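You operate a simulated robot arm through the tools that you are given. There is no shell and no other tool.

Carry out the task below with a simulated robot arm. There is one attempt and no reset: what you move stays moved.

## Task
Close up the teal furnace: lid latched, blue cap clamped, coupling pushed home.
Fine: both latches hold; the boat stays on its tray and the tube valve stays closed.

It is judged by the outcome, as a careful person would: the job done as asked, and still so three seconds after it is handed in. It fails if anything else is knocked over, pushed out of place, dropped, spilled or broken. Lids that push on must go on centred and level and be pressed home; caps that screw on are set level and turned clockwise until they are tight.

## Robot
A 7-joint arm with a two-finger parallel gripper, fixed in place. Base frame: the origin is at the foot of the arm, x ahead of it, y to its left, z up. Readings come in m, degrees, newtons and seconds.
Its first joint turns from -166.0 to 166.0 degrees. Payload 4.4 kg.
Tool frame: the origin (TCP) lies between the finger pads and is the grasp point; the fingertips stand 0.023 m ahead of it; z points along the fingers, y is the line along which they close. Largest opening 0.094 m; finger width 0.038, thickness 0.01; the body of the gripper, 0.054 by 0.096 m, starts 0.039 m behind the TCP.
Orientation is told as [roll, pitch, yaw] about the base's x, y, z axes, in that order, counted from this pose: with the fingers straight down and closing along the base's y, the tool's x points along the base's -x, its y along +y and its z along -z.

## Interface
- The arm moves only by the tool servo_tool. Its argument "deltas" is a list that holds one entry, the list of rows, each a list of 7 numbers: the turn, a rotation vector about the tool's x, y, z in units of 8 degrees (1.0 is 8 degrees), then the shift along the tool's x, y, z in units of 25 mm (1.0 is 25 mm), then the gripper command, from -1 (fully open) to 1 (shut), values between in proportion. In form: [[[wx, wy, wz, tx, ty, tz, claw], ...]]. A call has 1 to 20 rows; each row shifts and turns the commanded pose from where the row before left it, along the tool's axes as they then stand. A call with a number of a shift or a turn outside -1 to 1 is refused whole. A row lasts 0.2 s, in which the tool goes at most 0.05 m and 8.6 degrees; a call with a longer step from one row to the next is refused whole, and so is a gripper value outside its range. A pose out of reach is approached as far as the arm can. The call stops where the force on the tool passes 70 N (or 10 N more than at its start, if that is more) or the arm is blocked; 0.2 s more then pass. The fingers move at their own pace (about 0.072 m/s each) and stop on an object; they squeeze with about 27 N. The grip force told is the motor's: it shows also when the fingers shut on nothing. Time passes only in rows, and 0.2 s behind the last, so rows that do not move let the fingers close. The reply holds the time, the measured pose of the TCP, the force on the tool along the base axes, the opening and the grip force, in the units named above and with some noise, with the torque about the TCP (base axes, N m) and any sound that the robot's microphone picked up, and new pictures: "views" is both (left out), scene, wrist or none.
- Cameras (640 x 400 px; columns grow to the right, rows downward): "scene" is fixed at [0.2214, -0.499, 1.6546]; the picture's right is [0.82, -0.57, 0.00], its down [-0.21, -0.30, -0.93] and it looks along [0.53, 0.76, -0.36] (base axes); focal length 290 px, centre (320, 200). "wrist" rides on the gripper at [0.086, 0.016, -0.074] in the tool frame; the picture's right is [-0.18, 0.98, 0.00], its down [-0.58, -0.11, -0.81] and it looks along [-0.79, -0.15, 0.59] (tool axes); focal length 243 px, centre (320, 200). There is no depth. A picture from a camera that has moved, and an enlarged one, comes with that camera's place and axes in the base frame and with its lens.
- enlarge(camera, box): a new picture of the part [left, top, right, bottom] of that camera's present view, enlarged. It takes no simulated time.
- finish_job(): hands the job in; it is judged then, once.

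Places have to be worked out from the pictures, the camera data and where the tool is seen. Open the gripper and draw the arm clear of the work before you hand the job in, unless the task says otherwise.

The tools are called after ">>>" as a command line: name --argument value ..., lists and objects as JSON in quotes. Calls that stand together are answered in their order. servo_tool: Moves the arm, as the interface text tells. Its arguments: {"type":"object","properties":{"deltas":{"type":"array"},"views":{"type":"string","enum":["both","scene","wrist","none"]}},"required":["deltas"]} The other tools are called the same way: enlarge (camera, box) takes an enlarged picture of a part of a camera's view; finish_job () hands the job in.

At the start:

```text
time_s: 0.0
position: [0.683, 0.2111, 1.5497]
orientation: [0.0, 0.0, 0.1]
ft_force: [-0.8, -0.1, 0.0]
ft_torque: [0.0, 0.04, 0.0]
opening: 0.0939
finger_force: 0.1
```

scene: 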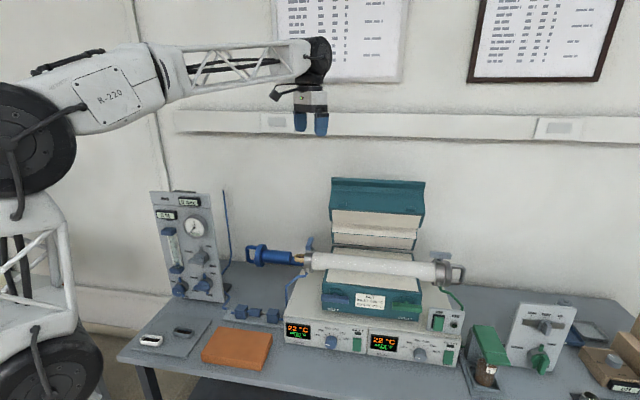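
wrist: 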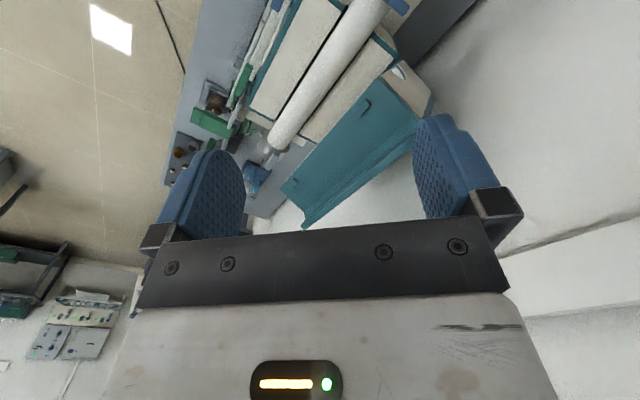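

I'll start by looking closely at the furnace and its surroundings in the scene view.

>>> enlarge --camera "scene" --box '[230, 160, 480, 370]'

>>> enlarge --camera "scene" --box '[230, 220, 350, 295]'

>>> enlarge --camera "scene" --box '[390, 230, 490, 300]'

>>> enlarge --camera "scene" --box '[130, 170, 290, 380]'

>>> enlarge --camera "wrist" --box '[150, 0, 470, 230]'

```text
1.90 times, centred on (355, 265) of scene
camera zoom: at [0.2214, -0.499, 1.6546], right [0.82, -0.57, 0.0], down [-0.21, -0.3, -0.93], along [0.53, 0.76, -0.36], focal length 552 px, centre (253, 76)
```

zoom: 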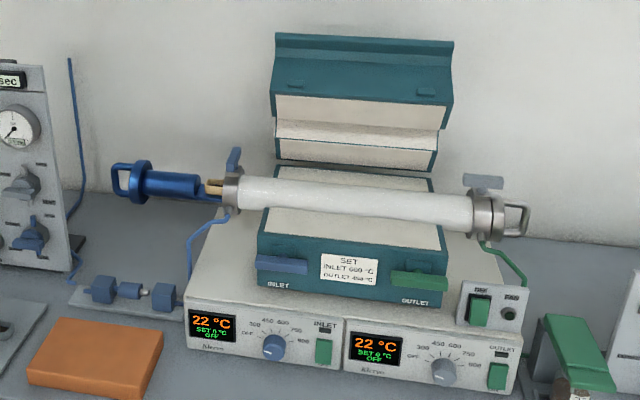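

```text
5.33 times, centred on (290, 258) of scene
camera zoom: at [0.2214, -0.499, 1.6546], right [0.82, -0.57, 0.0], down [-0.21, -0.3, -0.93], along [0.53, 0.76, -0.36], focal length 1546 px, centre (480, -107)
```

zoom: 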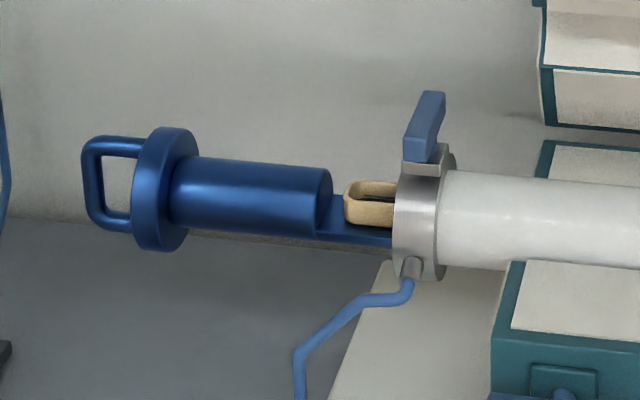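

```text
5.71 times, centred on (440, 265) of scene
camera zoom: at [0.2214, -0.499, 1.6546], right [0.82, -0.57, 0.0], down [-0.21, -0.3, -0.93], along [0.53, 0.76, -0.36], focal length 1656 px, centre (-366, -171)
```

zoom: 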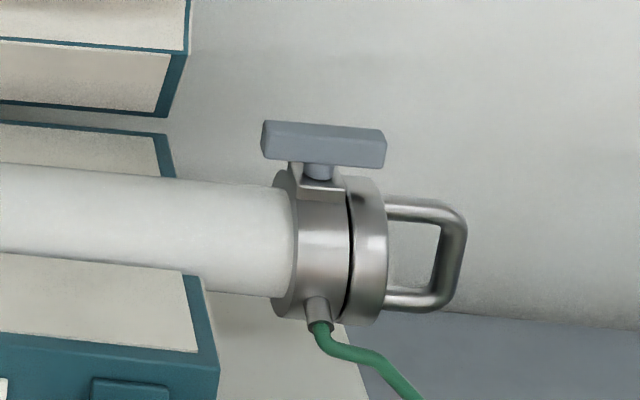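

```text
1.90 times, centred on (210, 275) of scene
camera zoom: at [0.2214, -0.499, 1.6546], right [0.82, -0.57, 0.0], down [-0.21, -0.3, -0.93], along [0.53, 0.76, -0.36], focal length 552 px, centre (530, 57)
```

zoom: 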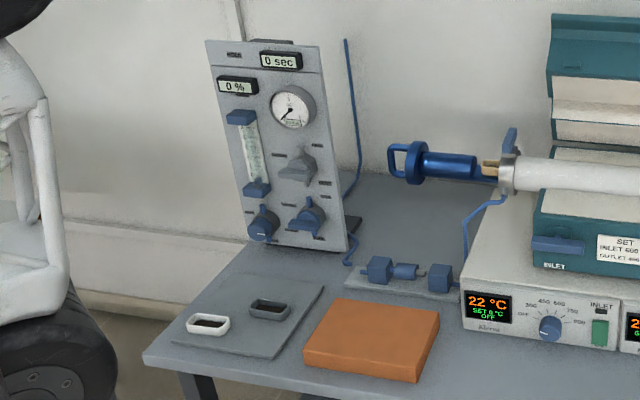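

```text
1.74 times, centred on (310, 115) of wrist
camera zoom: at [0.5973, 0.2257, 1.6256], right [0.18, 0.98, 0.0], down [0.58, -0.11, 0.81], along [0.79, -0.15, -0.59], focal length 422 px, centre (337, 348)
```

zoom: 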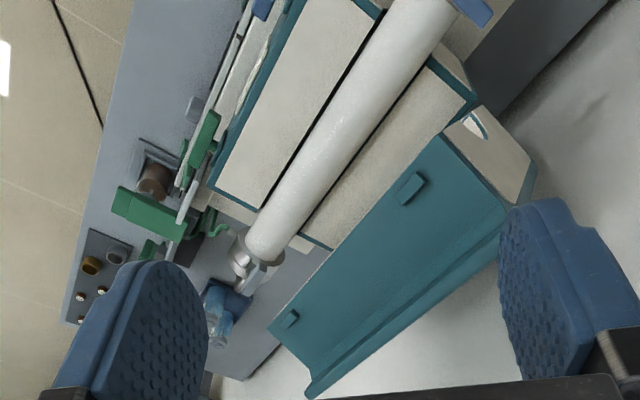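

The tube runs roughly from (0.73, 0.31) to (1.09, -0.01) at z≈1.03, with the blue cap pulled out at the inlet end. I'll zoom in on the coupling, the levers, and the latches.

>>> enlarge --camera "scene" --box '[215, 285, 305, 345]'

>>> enlarge --camera "scene" --box '[310, 270, 440, 345]'

>>> enlarge --camera "scene" --box '[315, 165, 435, 255]'

>>> enlarge --camera "scene" --box '[430, 270, 640, 400]'

>>> enlarge --camera "scene" --box '[140, 180, 240, 310]'

```text
6.67 times, centred on (260, 315) of scene
camera zoom: at [0.2214, -0.499, 1.6546], right [0.82, -0.57, 0.0], down [-0.21, -0.3, -0.93], along [0.53, 0.76, -0.36], focal length 1932 px, centre (720, -567)
```

zoom: 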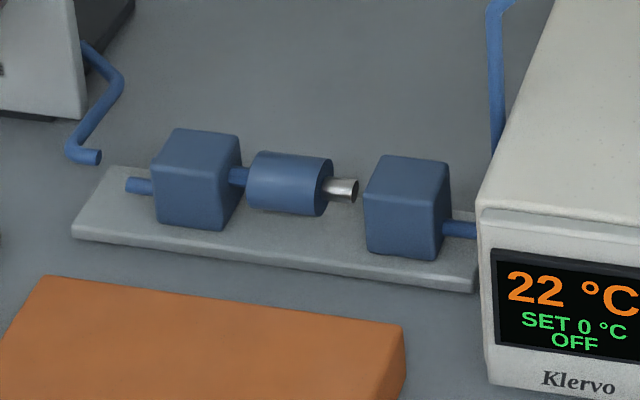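

```text
4.92 times, centred on (375, 308) of scene
camera zoom: at [0.2214, -0.499, 1.6546], right [0.82, -0.57, 0.0], down [-0.21, -0.3, -0.93], along [0.53, 0.76, -0.36], focal length 1427 px, centre (49, -329)
```

zoom: 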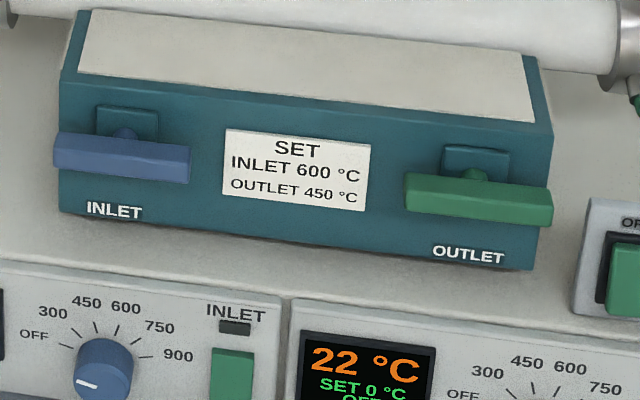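

```text
4.44 times, centred on (375, 210) of scene
camera zoom: at [0.2214, -0.499, 1.6546], right [0.82, -0.57, 0.0], down [-0.21, -0.3, -0.93], along [0.53, 0.76, -0.36], focal length 1288 px, centre (76, 156)
```

zoom: 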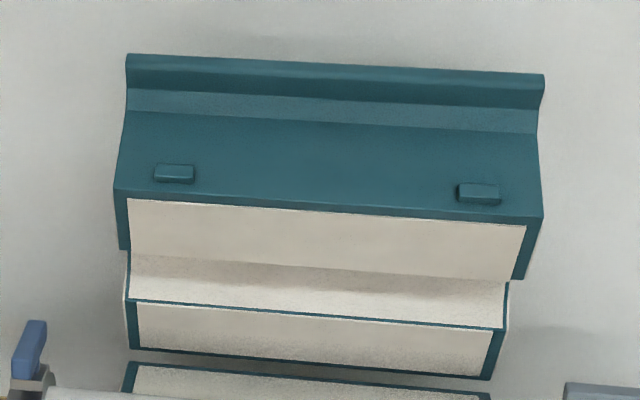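

```text
3.05 times, centred on (535, 335) of scene
camera zoom: at [0.2214, -0.499, 1.6546], right [0.82, -0.57, 0.0], down [-0.21, -0.3, -0.93], along [0.53, 0.76, -0.36], focal length 883 px, centre (-335, -211)
```

zoom: 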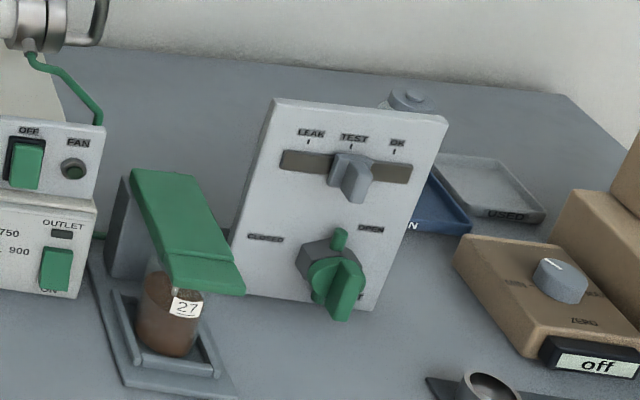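

```text
3.08 times, centred on (190, 245) of scene
camera zoom: at [0.2214, -0.499, 1.6546], right [0.82, -0.57, 0.0], down [-0.21, -0.3, -0.93], along [0.53, 0.76, -0.36], focal length 892 px, centre (720, 62)
```

zoom: 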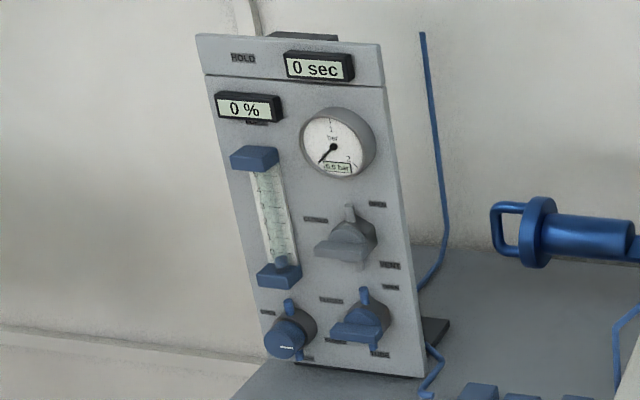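

The furnace front has two turn-bar latches (blue INLET, green OUTLET), the lid stands open, and the coupling's tip is short of its right-hand block. I'll move the arm to a front-on view in free space to measure everything.

>>> servo_tool --deltas '[[[0, 0, 0, 0.25, -0.95, 0, -1], [0, 0, 0, 0.25, -0.95, 0, -1], [0, 0, 0, 0.25, -0.95, 0, -1], [0, 0, 0, 0.25, -0.95, 0, -1], [0, 0, 0, 0.25, -0.95, 0, -1], [0, 0, 0, 0.25, -0.95, 0, -1], [0, 0, 0, 0.25, -0.95, 0, -1], [0, 0, 0, 0.25, -0.95, 0, -1], [0, 0, 0, 0.25, -0.95, 0, -1], [0, 0, 0, 0.25, -0.95, 0, -1], [0, 0, 0, 0.25, -0.95, 0, -1], [0, 0, 0, 0.25, -0.95, 0, -1], [0, 0, 0, 0.25, -0.95, 0, -1], [0, 0, -1, 0, 0, 0, -1], [0, 0, -1, 0, 0, 0, -1], [0, 0, -1, 0, 0, 0, -1], [0, 0, -1, 0, 0, 0, -1], [0, 0, -1, 0, 0, 0, -1], [0, 0, -1, 0, 0, 0, -1]]]' --views "both"

```text
time_s: 4.0
position: [0.604, -0.0985, 1.55]
orientation: [0.0, 0.0, 48.1]
ft_force: [-1.0, 1.2, -0.4]
ft_torque: [0.0, -0.01, -0.01]
opening: 0.0941
finger_force: 0.0
camera wrist: at [0.5334, -0.1539, 1.6254], right [-0.61, 0.79, 0.0], down [0.47, 0.36, 0.81], along [0.64, 0.49, -0.59], focal length 243 px, centre (320, 200)
```

scene: 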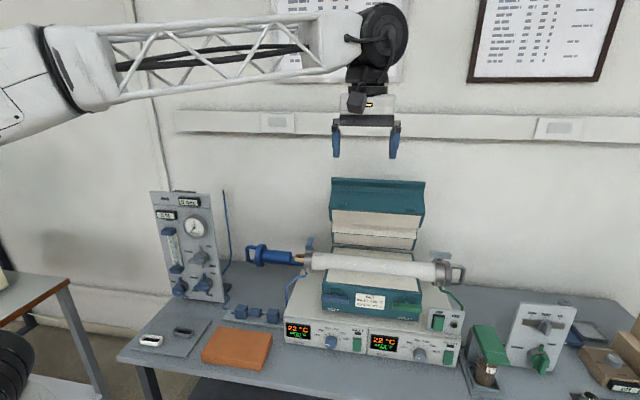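
wrist: 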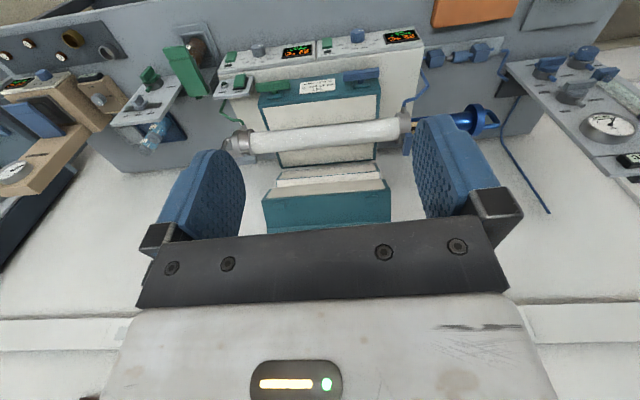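

Good overhead view (inverted). I'll zoom in to measure the furnace features.

>>> enlarge --camera "wrist" --box '[210, 20, 420, 150]'

>>> enlarge --camera "wrist" --box '[380, 20, 560, 140]'

>>> enlarge --camera "wrist" --box '[210, 110, 430, 240]'

```text
3.05 times, centred on (315, 85) of wrist
camera zoom: at [0.5334, -0.1539, 1.6254], right [-0.61, 0.79, 0.0], down [0.47, 0.36, 0.81], along [0.64, 0.49, -0.59], focal length 739 px, centre (335, 550)
```

zoom: 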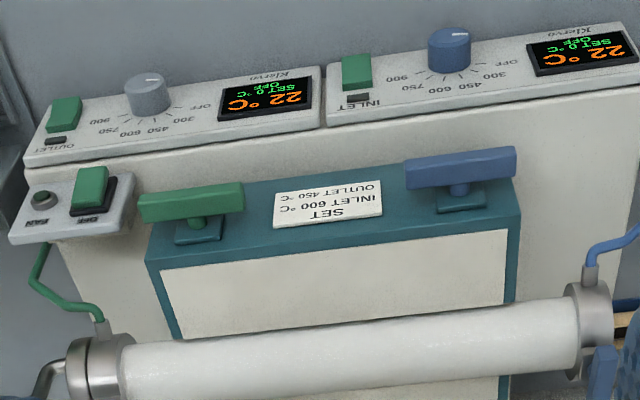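

```text
3.33 times, centred on (470, 80) of wrist
camera zoom: at [0.5334, -0.1539, 1.6254], right [-0.61, 0.79, 0.0], down [0.47, 0.36, 0.81], along [0.64, 0.49, -0.59], focal length 809 px, centre (-180, 600)
```

zoom: 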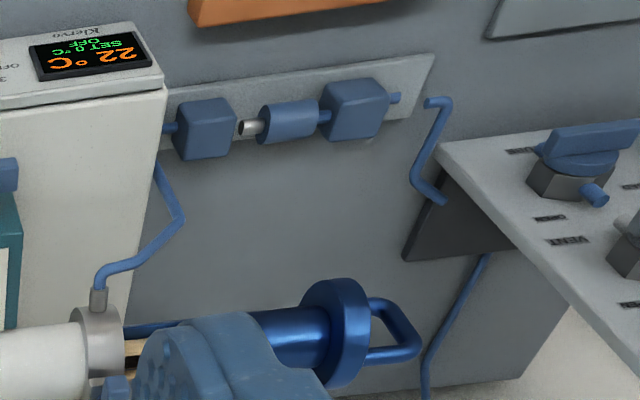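

```text
2.91 times, centred on (320, 175) of wrist
camera zoom: at [0.5334, -0.1539, 1.6254], right [-0.61, 0.79, 0.0], down [0.47, 0.36, 0.81], along [0.64, 0.49, -0.59], focal length 706 px, centre (320, 273)
```

zoom: 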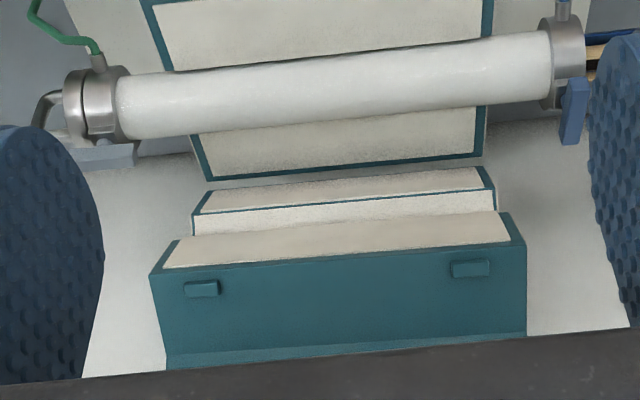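

Triangulating gives the furnace yawed −45° with the latch bars at about (0.722, 0.130, 0.976) and (0.891, −0.040, 0.978). The tube axis is near z≈1.035, and the coupling runs from (0.498, 0.470) to (0.594, 0.370) at z≈0.783. I'll lower the camera to get a closer front view of the latches.

>>> servo_tool --deltas '[[[0, 0, 0.39, -0.17, 0, 1, -1], [0, 0, 0, -0.17, 0, 1, -1], [0, 0, 0, -0.17, 0, 1, -1], [0, 0, 0, -0.17, 0, 1, -1], [0, 0, 0, -0.17, 0, 1, -1], [0, 0, 0, -0.17, 0, 1, -1], [0, 0, 0, -0.17, 0, 1, -1], [0, 0, 0, -0.17, 0, 1, -1], [0, 0, 0, -0.17, 0, 1, -1], [0, 0, 0, -0.17, 0, 1, -1], [0, 0, 0, -0.17, 0, 1, -1], [0, 0, 0, -0.17, 0, 1, -1], [0, 0, 0, -0.17, 0, 1, -1], [0, 0, 0, -0.17, 0, 1, -1], [0, 0, 0, 0, 0, 0, -1]]]' --views "both"

```text
time_s: 7.2
position: [0.6459, -0.057, 1.1996]
orientation: [0.0, 0.1, 44.9]
ft_force: [0.6, -1.2, 0.6]
ft_torque: [0.04, -0.03, 0.04]
opening: 0.094
finger_force: 0.0
camera wrist: at [0.5722, -0.1074, 1.2752], right [-0.56, 0.83, 0.0], down [0.49, 0.33, 0.81], along [0.67, 0.45, -0.59], focal length 243 px, centre (320, 200)
```

scene: 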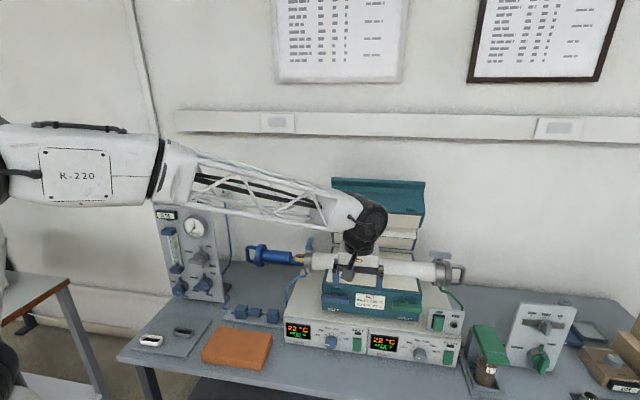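
wrist: 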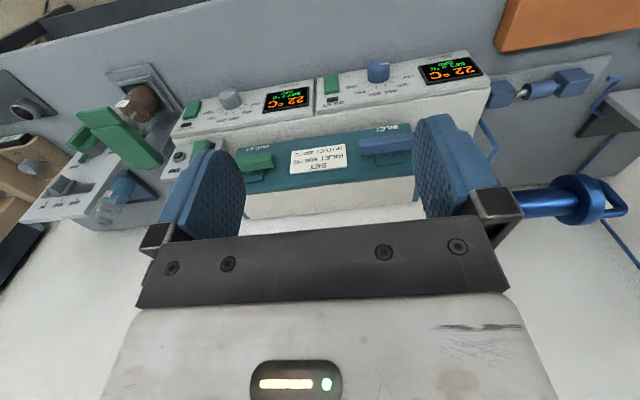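

>>> enlarge --camera "wrist" --box '[220, 100, 440, 220]'

>>> enlarge --camera "wrist" --box '[480, 150, 640, 250]'

```text
2.91 times, centred on (330, 160) of wrist
camera zoom: at [0.5722, -0.1074, 1.2752], right [-0.56, 0.83, 0.0], down [0.49, 0.33, 0.81], along [0.67, 0.45, -0.59], focal length 706 px, centre (291, 316)
```

zoom: 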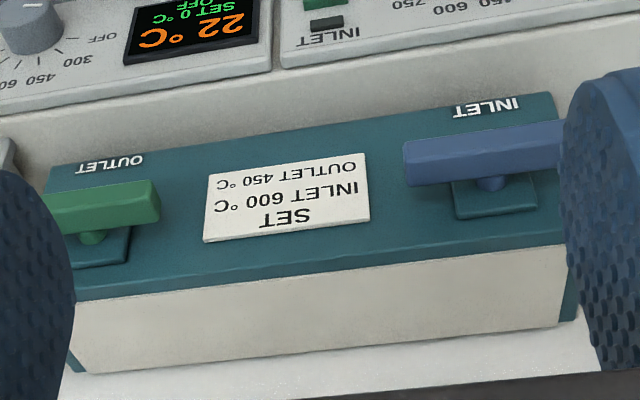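

```text
4.00 times, centred on (560, 200) of wrist
camera zoom: at [0.5722, -0.1074, 1.2752], right [-0.56, 0.83, 0.0], down [0.49, 0.33, 0.81], along [0.67, 0.45, -0.59], focal length 970 px, centre (-640, 200)
```

zoom: 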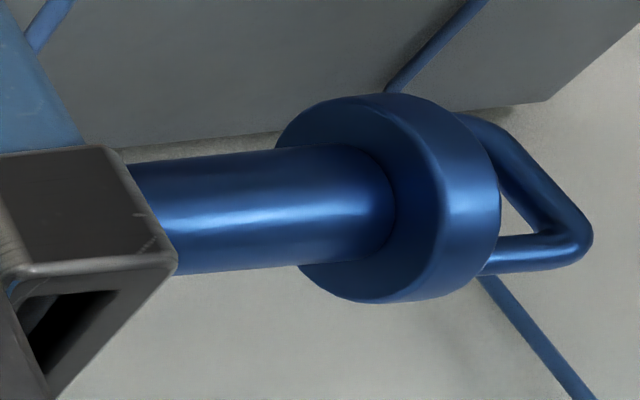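

The latch bars pivot at their centres on small bosses. Next I'll view the inlet end from the side, with the lid profile, clamp lever and boat, raising the arm clear before I traverse.

>>> servo_tool --deltas '[[[0, 0, 0, 0, 0, -1, -1], [0, 0, 0, 0, 0, -1, -1], [0, 0, 0, 0, 0, -1, -1], [0, 0, 0, 0, 0, -1, -1], [0, 0, 0, 0, 0, -1, -1], [0, 0, 0, 0, 0, -1, -1], [0, 0, 0, 0, 0, -1, -1], [0, 0, 0, 0, 0, -1, -1], [0, 0, 0, 0, 0, -1, -1], [0, 0, 0, 0, 0, -1, -1], [0, 0, 0, 0, 0, -1, -1], [0, 0, 0, 0, 0, -1, -1]]]' --views "none"

>>> servo_tool --deltas '[[[0, 0, 0, -0.81, 0.99, 0, -1], [0, 0, 0, -0.81, 0.99, 0, -1], [0, 0, 0, -0.81, 0.99, 0, -1], [0, 0, 0, -0.81, 0.99, 0, -1], [0, 0, 0, -0.81, 0.99, 0, -1], [0, 0, 0, -0.81, 0.99, 0, -1], [0, 0, 0, -0.81, 0.99, 0, -1], [0, 0, 0, -0.81, 0.99, 0, -1], [0, 0, 0, -0.81, 0.99, 0, -1], [0, 0, 0, -0.81, 0.99, 0, -1], [0, 0, 0, -0.81, 0.99, 0, -1], [0, 0, 0, -0.81, 0.99, 0, -1], [0, 0, 0, -0.81, 0.99, 0, -1], [0, 0, 0, -0.81, 0.99, 0, -1], [0, 0, 0, -0.81, 0.99, 0, -1], [0, 0, 0, -0.81, 0.99, 0, -1]]]' --views "none"

>>> servo_tool --deltas '[[[0, 0, 1, 0, 0, 0, -1], [0, 0, 1, 0, 0, 0, -1], [0, 0, 1, 0, 0, 0, -1], [0, 0, 1, 0, 0, 0, -1], [0, 0, 1, 0, 0, 0, -1], [0, 0, 1, 0, 0, 0, -1], [0, 0, 1, 0, 0, 0, -1], [0, 0, 1, 0, 0, 0, -1], [0, 0, 1, 0, 0, 0, -1], [0, 0, 1, 0, 0, 0, -1], [0, 0, 1, 0, 0, 0, -1], [0, 0, 0.25, 0, 0, 0, -1], [0, 0, 0, 0, 0, 0, -1]]]' --views "both"

```text
time_s: 9.8
position: [0.644, -0.0578, 1.5007]
orientation: [0.0, -0.1, 44.9]
ft_force: [0.5, 0.1, -0.9]
ft_torque: [-0.03, 0.01, -0.02]
opening: 0.0938
finger_force: 0.1
```

```text
time_s: 13.2
position: [0.5932, 0.4518, 1.5005]
orientation: [0.0, 0.1, 44.9]
ft_force: [-1.4, 0.0, -0.1]
ft_torque: [-0.01, -0.05, 0.0]
opening: 0.0941
finger_force: 0.0
```

```text
time_s: 16.0
position: [0.5944, 0.4513, 1.4996]
orientation: [0.0, 0.0, -45.1]
ft_force: [1.0, 1.3, 0.2]
ft_torque: [-0.03, 0.0, -0.01]
opening: 0.0942
finger_force: 0.0
camera wrist: at [0.5442, 0.5236, 1.5753], right [0.83, 0.56, 0.0], down [0.33, -0.49, 0.81], along [0.45, -0.67, -0.59], focal length 243 px, centre (320, 200)
```

scene: 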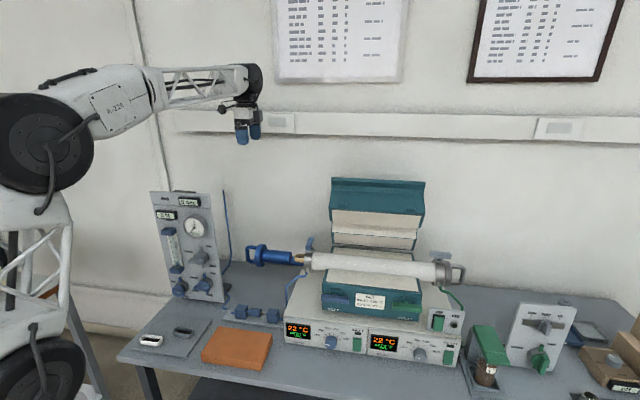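
wrist: 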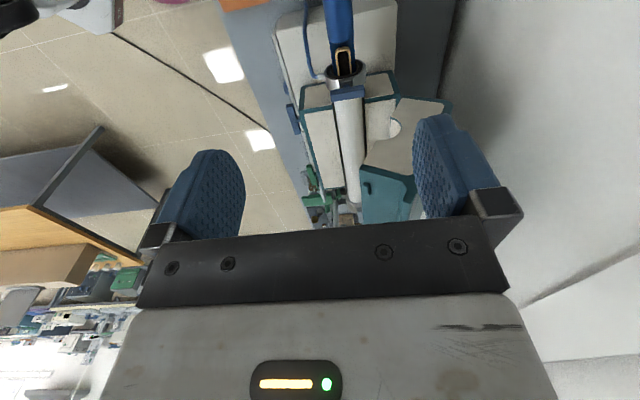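

Good end-on view. I'll zoom in on the lid profile, lever and boat.

>>> enlarge --camera "wrist" --box '[270, 0, 460, 120]'

>>> enlarge --camera "wrist" --box '[280, 90, 480, 240]'

```text
3.33 times, centred on (365, 60) of wrist
camera zoom: at [0.5442, 0.5236, 1.5753], right [0.83, 0.56, 0.0], down [0.33, -0.49, 0.81], along [0.45, -0.67, -0.59], focal length 809 px, centre (170, 667)
```

zoom: 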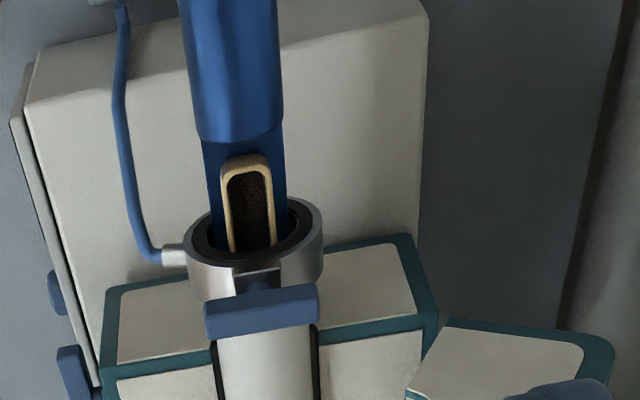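

```text
2.67 times, centred on (380, 165) of wrist
camera zoom: at [0.5442, 0.5236, 1.5753], right [0.83, 0.56, 0.0], down [0.33, -0.49, 0.81], along [0.45, -0.67, -0.59], focal length 647 px, centre (160, 293)
```

zoom: 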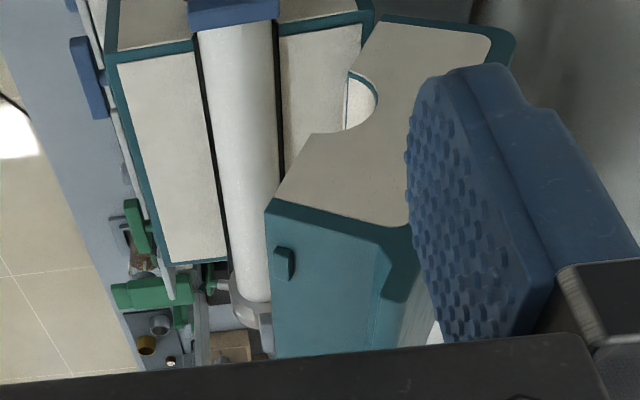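

The end view shows the tube axis at n≈0.755 (n is the coordinate along (0.707, 0.707)) and z≈1.02, the T-lever across the flange, and the boat on its tray. I plan to push the cap in with closed fingers on its D-handle, so I'll go above a spot just outside the handle, yaw to +45° and close the gripper.

>>> servo_tool --deltas '[[[0, 0, 0, 0.81, 0.124, 0, 1], [0, 0, 0, 0.81, 0.124, 0, 1], [0, 0, 0, 0.81, 0.124, 0, 1], [0, 0, 0, 0.81, 0.124, 0, 1], [0, 0, 0, 0.81, 0.124, 0, 1], [0, 0, -1, 0, 0, 0, 1], [0, 0, -1, 0, 0, 0, 1], [0, 0, -1, 0, 0, 0, 1], [0, 0, -1, 0, 0, 0, 1], [0, 0, -1, 0, 0, 0, 1], [0, 0, -1, 0, 0, 0, 1], [0, 0, -1, 0, 0, 0, 1], [0, 0, -1, 0, 0, 0, 1], [0, 0, -1, 0, 0, 0, 1], [0, 0, -1, 0, 0, 0, 1], [0, 0, -1, 0, 0, 0, 1], [0, 0, -0.26, 0, 0, 0, 1], [0, 0, 0, 0, 0, 0, 1]]]' --views "none"

>>> servo_tool --deltas '[[[0, 0, 0, 0, 0, 1, 1], [0, 0, 0, 0, 0, 1, 1], [0, 0, 0, 0, 0, 1, 1], [0, 0, 0, 0, 0, 1, 1], [0, 0, 0, 0, 0, 1, 1], [0, 0, 0, 0, 0, 1, 1], [0, 0, 0, 0, 0, 1, 1], [0, 0, 0, 0, 0, 1, 1], [0, 0, 0, 0, 0, 1, 1], [0, 0, 0, 0, 0, 0, 1]]]' --views "both"

```text
time_s: 19.8
position: [0.5326, 0.5338, 1.5003]
orientation: [0.0, 0.1, 45.1]
ft_force: [0.3, -0.5, -0.7]
ft_torque: [0.0, 0.03, -0.01]
opening: 0.0
finger_force: 27.0
```

```text
time_s: 22.0
position: [0.5337, 0.5331, 1.2742]
orientation: [0.0, 0.1, 45.0]
ft_force: [-1.0, 0.3, 1.0]
ft_torque: [-0.06, 0.01, -0.01]
opening: 0.0002
finger_force: 27.1
camera wrist: at [0.4606, 0.4836, 1.35], right [-0.56, 0.83, 0.0], down [0.49, 0.33, 0.81], along [0.67, 0.46, -0.59], focal length 243 px, centre (320, 200)
```

scene: 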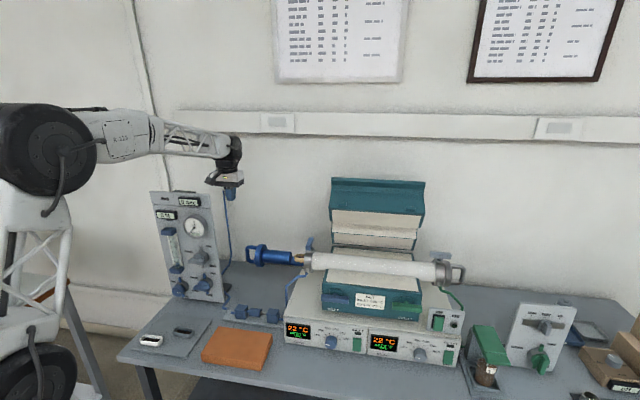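
wrist: 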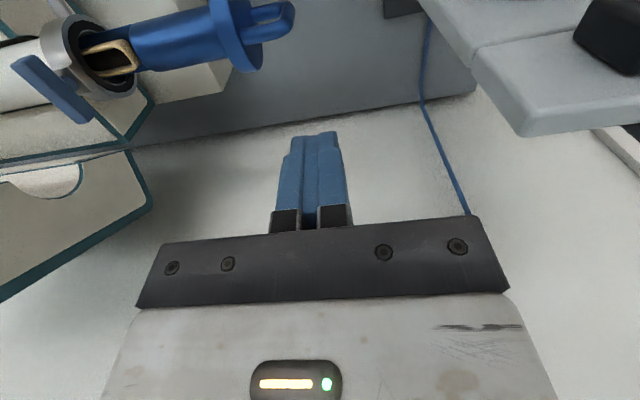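

The camera shows the gas panel's corner near (0.465, 0.573), which leaves a workable gap. I'll zoom in on the cap handle to pin down its position.

>>> enlarge --camera "wrist" --box '[0, 0, 320, 140]'

>>> enlarge --camera "wrist" --box '[200, 0, 320, 75]'

```text
2.00 times, centred on (160, 70) of wrist
camera zoom: at [0.4606, 0.4836, 1.35], right [-0.56, 0.83, 0.0], down [0.49, 0.33, 0.81], along [0.67, 0.46, -0.59], focal length 485 px, centre (640, 460)
```

zoom: 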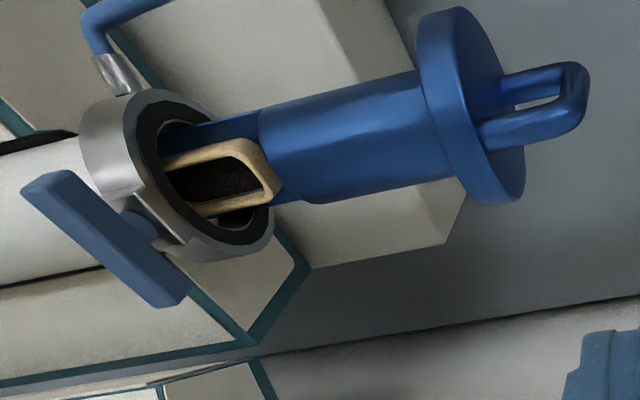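

```text
5.33 times, centred on (260, 38) of wrist
camera zoom: at [0.4606, 0.4836, 1.35], right [-0.56, 0.83, 0.0], down [0.49, 0.33, 0.81], along [0.67, 0.46, -0.59], focal length 1294 px, centre (640, 1067)
```

zoom: 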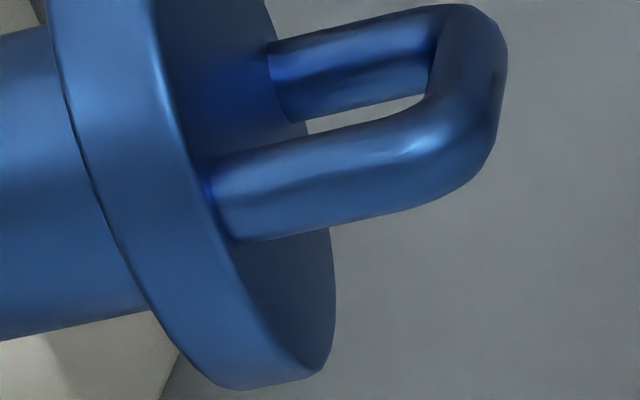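

The handle is a vertical D with its outer end at a≈0.028 (a is the coordinate along the tube), and the closed fingers are at a≈0.0, n≈0.754. I'll descend beside the handle to z≈1.035.

>>> servo_tool --deltas '[[[0, 0, 0, 0, 0, 1, 1], [0, 0, 0, 0, 0, 1, 1], [0, 0, 0, 0, 0, 1, 1], [0, 0, 0, 0, 0, 1, 1], [0, 0, 0, 0, 0, 1, 1], [0, 0, 0, 0, 0, 1, 1], [0, 0, 0, 0, 0, 1, 1], [0, 0, 0, 0, 0, 1, 1], [0, 0, 0, 0, 0, 1, 1], [0, 0, 0, 0, 0, 0.5, 1], [0, 0, 0, 0, 0, 0, 1]]]' --views "both"

```text
time_s: 24.4
position: [0.5336, 0.5338, 1.0388]
orientation: [0.0, 0.1, 45.0]
ft_force: [-0.3, -0.5, 0.2]
ft_torque: [0.02, 0.02, 0.01]
opening: 0.0
finger_force: 26.8
camera wrist: at [0.4606, 0.4836, 1.1128], right [-0.56, 0.83, 0.0], down [0.49, 0.33, 0.81], along [0.67, 0.45, -0.59], focal length 243 px, centre (320, 200)
```

scene: 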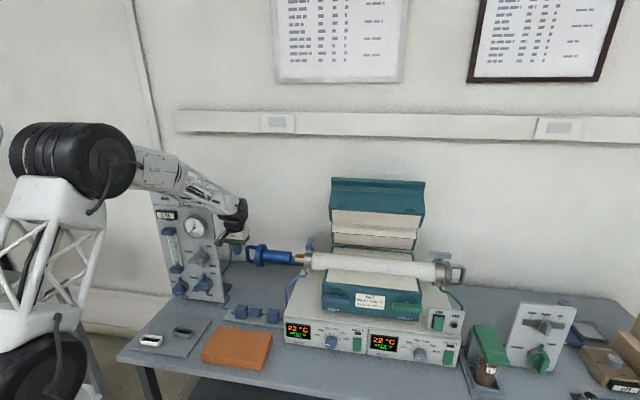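
wrist: 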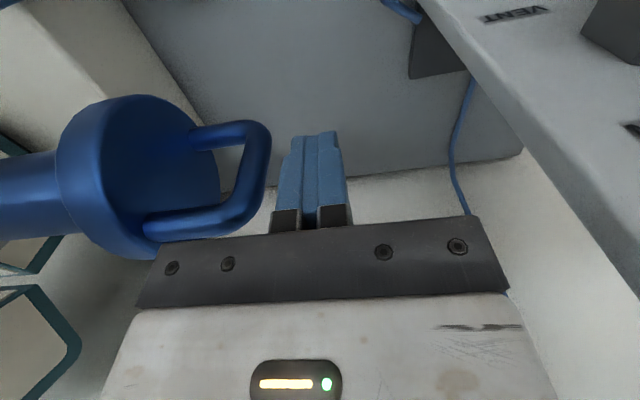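

The fingers sit just outside the handle bar at mid-height. I'll push along the tube axis (+a) smoothly in small steps and watch the force.

>>> servo_tool --deltas '[[[0, 0, 0, 0, -0.2, 0, 1], [0, 0, 0, 0, -0.2, 0, 1], [0, 0, 0, 0, -0.2, 0, 1], [0, 0, 0, 0, -0.2, 0, 1], [0, 0, 0, 0, -0.2, 0, 1], [0, 0, 0, 0, -0.25, 0, 1], [0, 0, 0, 0, -0.3, 0, 1], [0, 0, 0, 0, -0.3, 0, 1], [0, 0, 0, 0, -0.3, 0, 1], [0, 0, 0, 0, -0.2, 0, 1], [0, 0, 0, 0, 0, 0, 1]]]' --views "both"

```text
time_s: 26.8
position: [0.5744, 0.492, 1.039]
orientation: [-0.1, 0.1, 45.0]
ft_force: [-0.9, 0.1, -0.1]
ft_torque: [-0.01, 0.02, -0.01]
opening: 0.0
finger_force: 27.2
camera wrist: at [0.5021, 0.4418, 1.113], right [-0.56, 0.83, 0.0], down [0.49, 0.33, 0.81], along [0.67, 0.45, -0.59], focal length 243 px, centre (320, 200)
```

scene: 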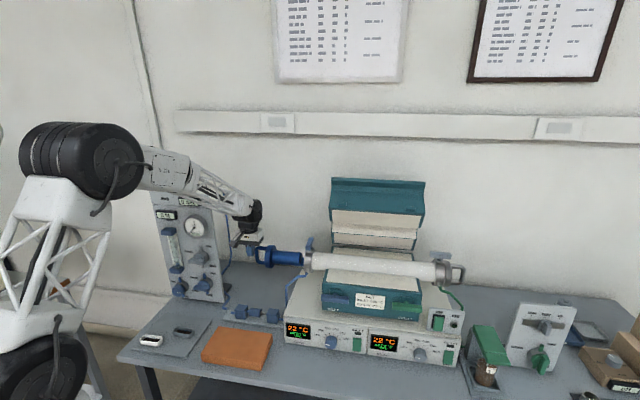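
wrist: 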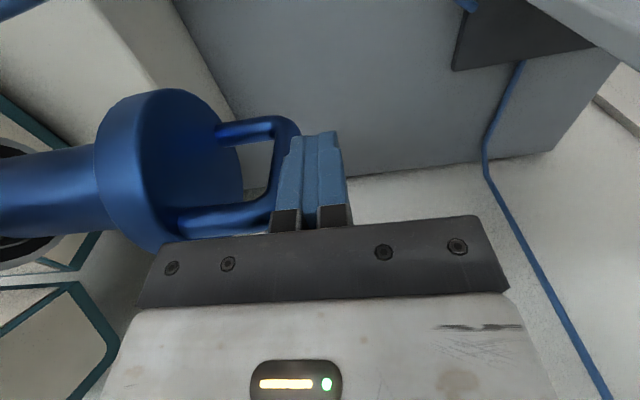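

The cap slides with negligible force and stays level. I'll check the boat and mouth alignment before I continue.

>>> enlarge --camera "scene" --box '[230, 220, 350, 295]'

>>> servo_tool --deltas '[[[0, 0, 0, 0, -0.2, 0, 1], [0, 0, 0, 0, -0.3, 0, 1], [0, 0, 0, 0, -0.3, 0, 1], [0, 0, 0, 0, -0.3, 0, 1], [0, 0, 0, 0, -0.3, 0, 1], [0, 0, 0, 0, -0.3, 0, 1], [0, 0, 0, 0, -0.3, 0, 1], [0, 0, 0, 0, -0.3, 0, 1], [0, 0, 0, 0, -0.2, 0, 1], [0, 0, 0, 0, 0, 0, 1]]]' --views "both"

```text
5.33 times, centred on (290, 258) of scene
camera zoom: at [0.2214, -0.499, 1.6546], right [0.82, -0.57, 0.0], down [-0.21, -0.3, -0.93], along [0.53, 0.76, -0.36], focal length 1546 px, centre (480, -107)
```

zoom: 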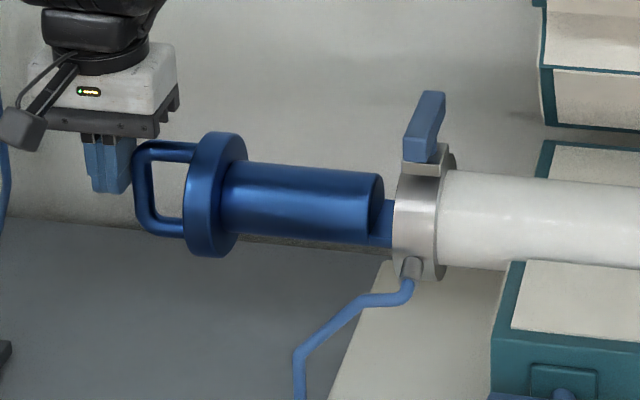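

```text
time_s: 29.0
position: [0.6189, 0.4484, 1.0375]
orientation: [0.0, 0.0, 45.0]
ft_force: [-0.7, 0.7, 2.0]
ft_torque: [0.01, -0.01, -0.02]
opening: 0.0001
finger_force: 27.3
camera wrist: at [0.5464, 0.3982, 1.113], right [-0.56, 0.83, 0.0], down [0.49, 0.33, 0.81], along [0.67, 0.46, -0.59], focal length 243 px, centre (320, 200)
```

scene: 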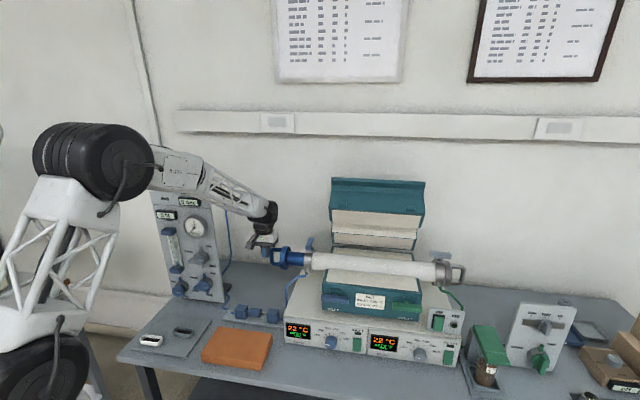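
wrist: 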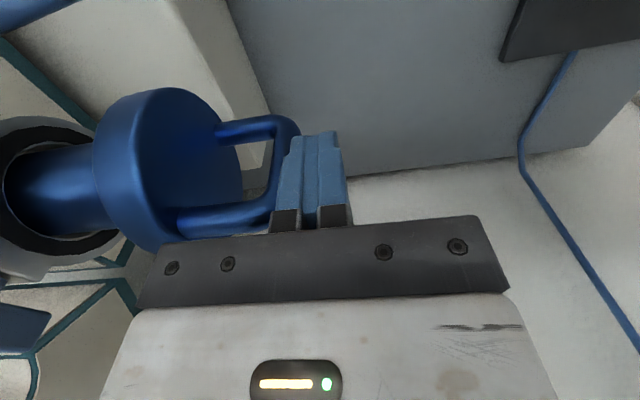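

The plug is entering the bore cleanly. I'll continue, slower near the end.

>>> servo_tool --deltas '[[[0, 0, 0, 0, -0.2, 0, 1], [0, 0, 0, 0, -0.3, 0, 1], [0, 0, 0, 0, -0.3, 0, 1], [0, 0, 0, 0, -0.3, 0, 1], [0, 0, 0, 0, -0.3, 0, 1], [0, 0, 0, 0, -0.2, 0, 1], [0, 0, 0, 0, 0, 0, 1]]]' --views "both"

>>> enlarge --camera "scene" --box '[230, 220, 350, 295]'

```text
time_s: 30.6
position: [0.648, 0.419, 1.0382]
orientation: [0.0, 0.0, 45.0]
ft_force: [-0.2, -0.2, 0.1]
ft_torque: [0.01, -0.01, 0.0]
opening: 0.0
finger_force: 27.1
camera wrist: at [0.5748, 0.3693, 1.1133], right [-0.56, 0.83, 0.0], down [0.49, 0.33, 0.81], along [0.67, 0.46, -0.59], focal length 243 px, centre (320, 200)
```

scene: 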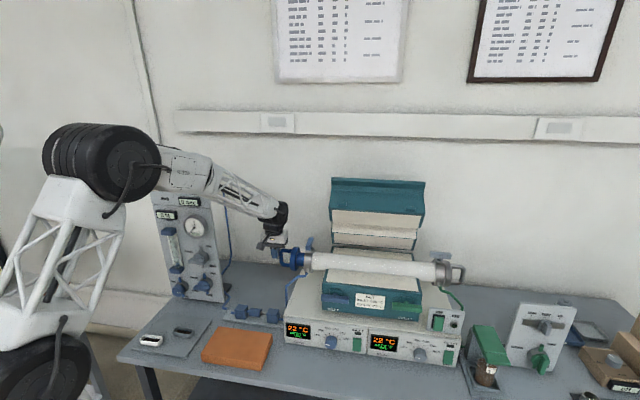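
wrist: 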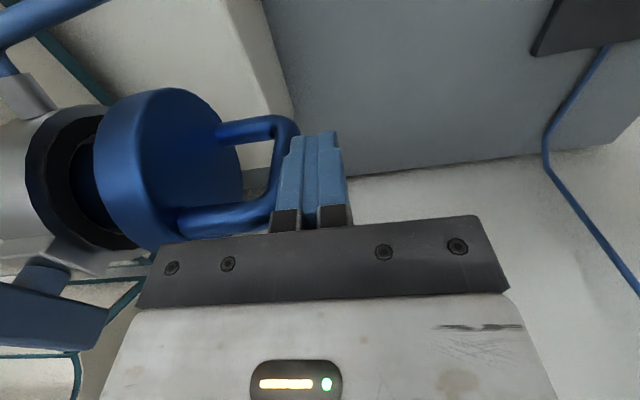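

```text
5.33 times, centred on (290, 258) of scene
camera zoom: at [0.2214, -0.499, 1.6546], right [0.82, -0.57, 0.0], down [-0.21, -0.3, -0.93], along [0.53, 0.76, -0.36], focal length 1546 px, centre (480, -107)
```

zoom: 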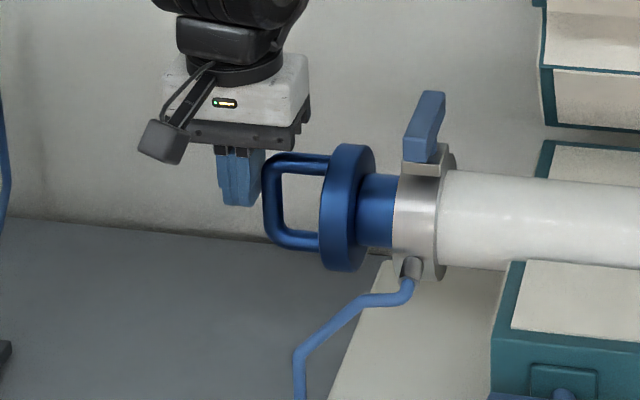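

About 15–20 mm remains. I'll push slowly until it seats.

>>> servo_tool --deltas '[[[0, 0, 0, 0, -0.16, 0, 1], [0, 0, 0, 0, -0.16, 0, 1], [0, 0, 0, 0, -0.16, 0, 1], [0, 0, 0, 0, -0.12, 0, 1], [0, 0, 0, 0, -0.1, 0, 1], [0, 0, 0, 0, -0.1, 0, 1], [0, 0, 0, 0, -0.1, 0, 1], [0, 0, 0, 0, -0.1, 0, 1], [0, 0, 0, 0, -0.1, 0, 1], [0, 0, 0, 0, 0, 0, 1]]]' --views "wrist"

>>> enlarge --camera "scene" --box '[230, 220, 350, 295]'

```text
time_s: 32.8
position: [0.6663, 0.401, 1.0377]
orientation: [-0.1, 0.0, 45.0]
ft_force: [-1.9, 0.2, 0.8]
ft_torque: [0.0, -0.01, 0.01]
opening: 0.0002
finger_force: 27.0
camera wrist: at [0.594, 0.3501, 1.1131], right [-0.56, 0.83, 0.0], down [0.49, 0.33, 0.81], along [0.67, 0.46, -0.59], focal length 243 px, centre (320, 200)
```

wrist: 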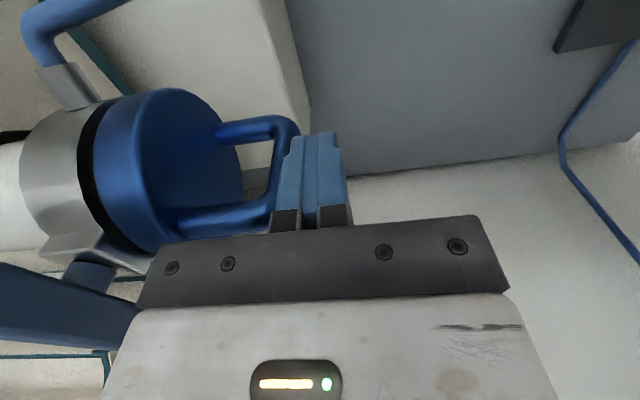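

```text
5.33 times, centred on (290, 258) of scene
camera zoom: at [0.2214, -0.499, 1.6546], right [0.82, -0.57, 0.0], down [-0.21, -0.3, -0.93], along [0.53, 0.76, -0.36], focal length 1546 px, centre (480, -107)
```

zoom: 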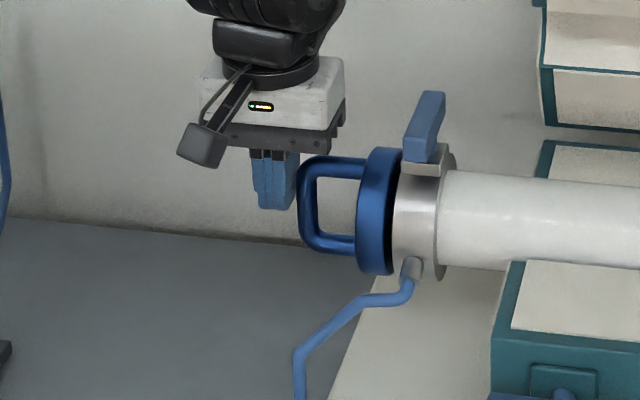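

Just a few millimetres are left, with still no contact force. I'll continue in 2.5 mm steps until a stop is felt.

>>> servo_tool --deltas '[[[0, 0, 0, 0, -0.1, 0, 1], [0, 0, 0, 0, -0.1, 0, 1], [0, 0, 0, 0, -0.1, 0, 1], [0, 0, 0, 0, -0.1, 0, 1], [0, 0, 0, 0, 0, 0, 1]]]' --views "wrist"

>>> enlarge --camera "scene" --box '[230, 220, 350, 295]'

```text
time_s: 33.8
position: [0.6714, 0.3974, 1.0363]
orientation: [0.0, 0.1, 45.2]
ft_force: [-26.1, 15.9, 4.8]
ft_torque: [-0.01, -0.05, 0.05]
opening: 0.0
finger_force: 27.1
stopped in row 4: the force on the tool passed its limit at 77 N (the readings are from after the stop); the commanded pose is now the measured one
camera wrist: at [0.5976, 0.3466, 1.1134], right [-0.57, 0.82, 0.0], down [0.49, 0.33, 0.81], along [0.66, 0.46, -0.59], focal length 243 px, centre (320, 200)
```

wrist: 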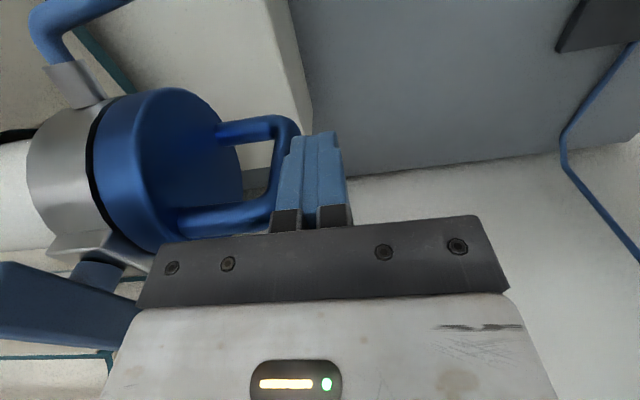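

```text
5.33 times, centred on (290, 258) of scene
camera zoom: at [0.2214, -0.499, 1.6546], right [0.82, -0.57, 0.0], down [-0.21, -0.3, -0.93], along [0.53, 0.76, -0.36], focal length 1546 px, centre (480, -107)
```

zoom: 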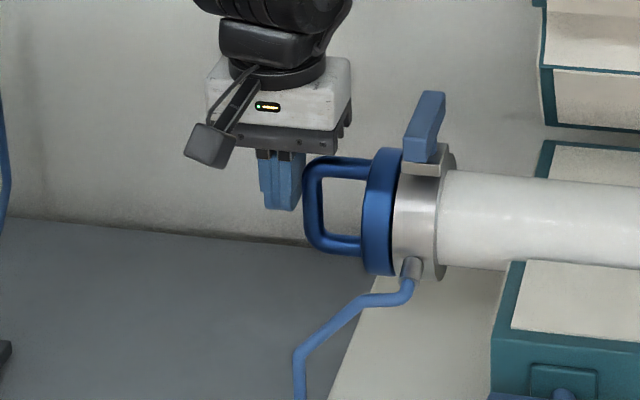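

The cap is home: a hard stop at 77 N and the gap closed like the outlet's. I'll back off, rise and move over the blue T-lever with the gripper open.

>>> servo_tool --deltas '[[[0, 0, 0, 0, 0.4, 0, 1], [0, 0, 0, 0, 0.4, 0, 1], [0, 0, 0, 0, 0, -1, 1], [0, 0, 0, 0, 0, -1, 1], [0, 0, 0, 0, 0, -1, 1], [0, 0, 0, 0, 0, -1, 1], [0, 0, 0, 0, 0, -1, -0.2], [0, 0, 0, 0, 0, -1, -0.2], [0, 0, 0, 0, 0, -1, -0.2], [0, 0, 0, 0, 0, -1, -0.2], [0, 0, 0, 0, -0.9, 0, -0.2], [0, 0, 0, 0, -0.9, 0, -0.2], [0, 0, 0, 0, -0.9, 0, -0.2], [0, 0, 0, 0, -0.9, 0, -0.2], [0, 0, 0, 0, -0.9, 0, -0.2], [0, 0, 0, 0, -0.4, 0, -0.2], [0, 0, 0, 0, 0, 0, -0.2]]]' --views "both"

```text
time_s: 37.4
position: [0.7447, 0.323, 1.2391]
orientation: [0.1, 0.1, 45.1]
ft_force: [-0.7, 1.0, 0.4]
ft_torque: [0.01, -0.03, 0.01]
opening: 0.0565
finger_force: 0.1
camera wrist: at [0.6721, 0.2731, 1.3134], right [-0.57, 0.82, 0.0], down [0.49, 0.33, 0.81], along [0.66, 0.46, -0.59], focal length 243 px, centre (320, 200)
```

scene: 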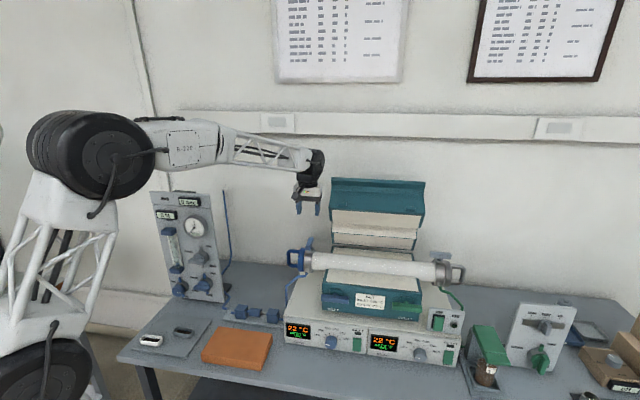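
wrist: 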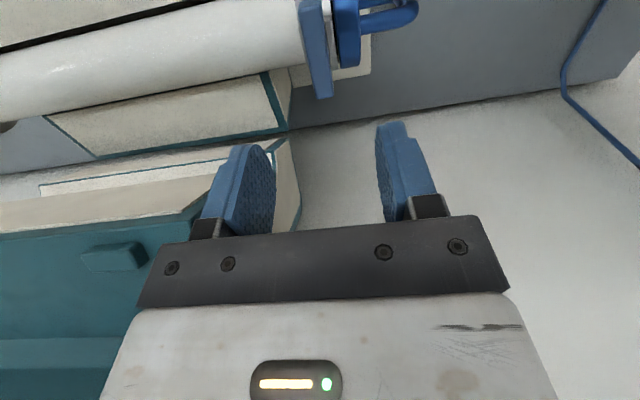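

>>> enlarge --camera "wrist" --box '[240, 0, 440, 125]'

>>> enlarge --camera "scene" --box '[280, 225, 340, 265]'

```text
3.20 times, centred on (340, 62) of wrist
camera zoom: at [0.6721, 0.2731, 1.3134], right [-0.57, 0.82, 0.0], down [0.49, 0.33, 0.81], along [0.66, 0.46, -0.59], focal length 776 px, centre (256, 640)
```

zoom: 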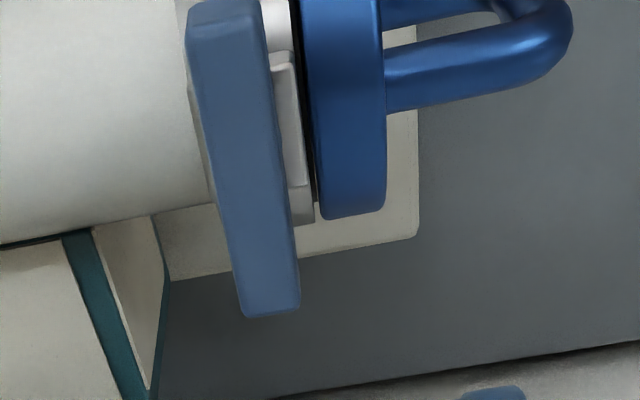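

```text
10.00 times, centred on (310, 245) of scene
camera zoom: at [0.2214, -0.499, 1.6546], right [0.82, -0.57, 0.0], down [-0.21, -0.3, -0.93], along [0.53, 0.76, -0.36], focal length 2898 px, centre (420, -250)
```

zoom: 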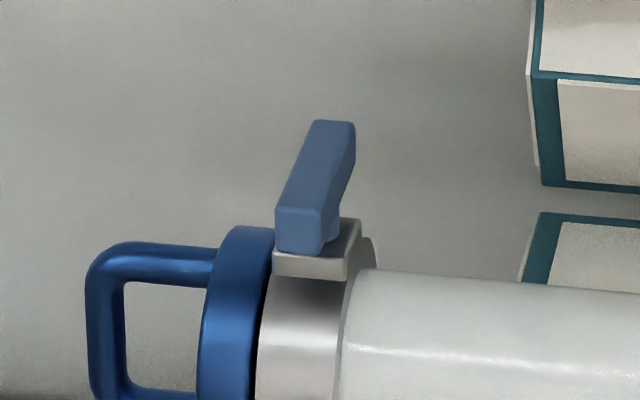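

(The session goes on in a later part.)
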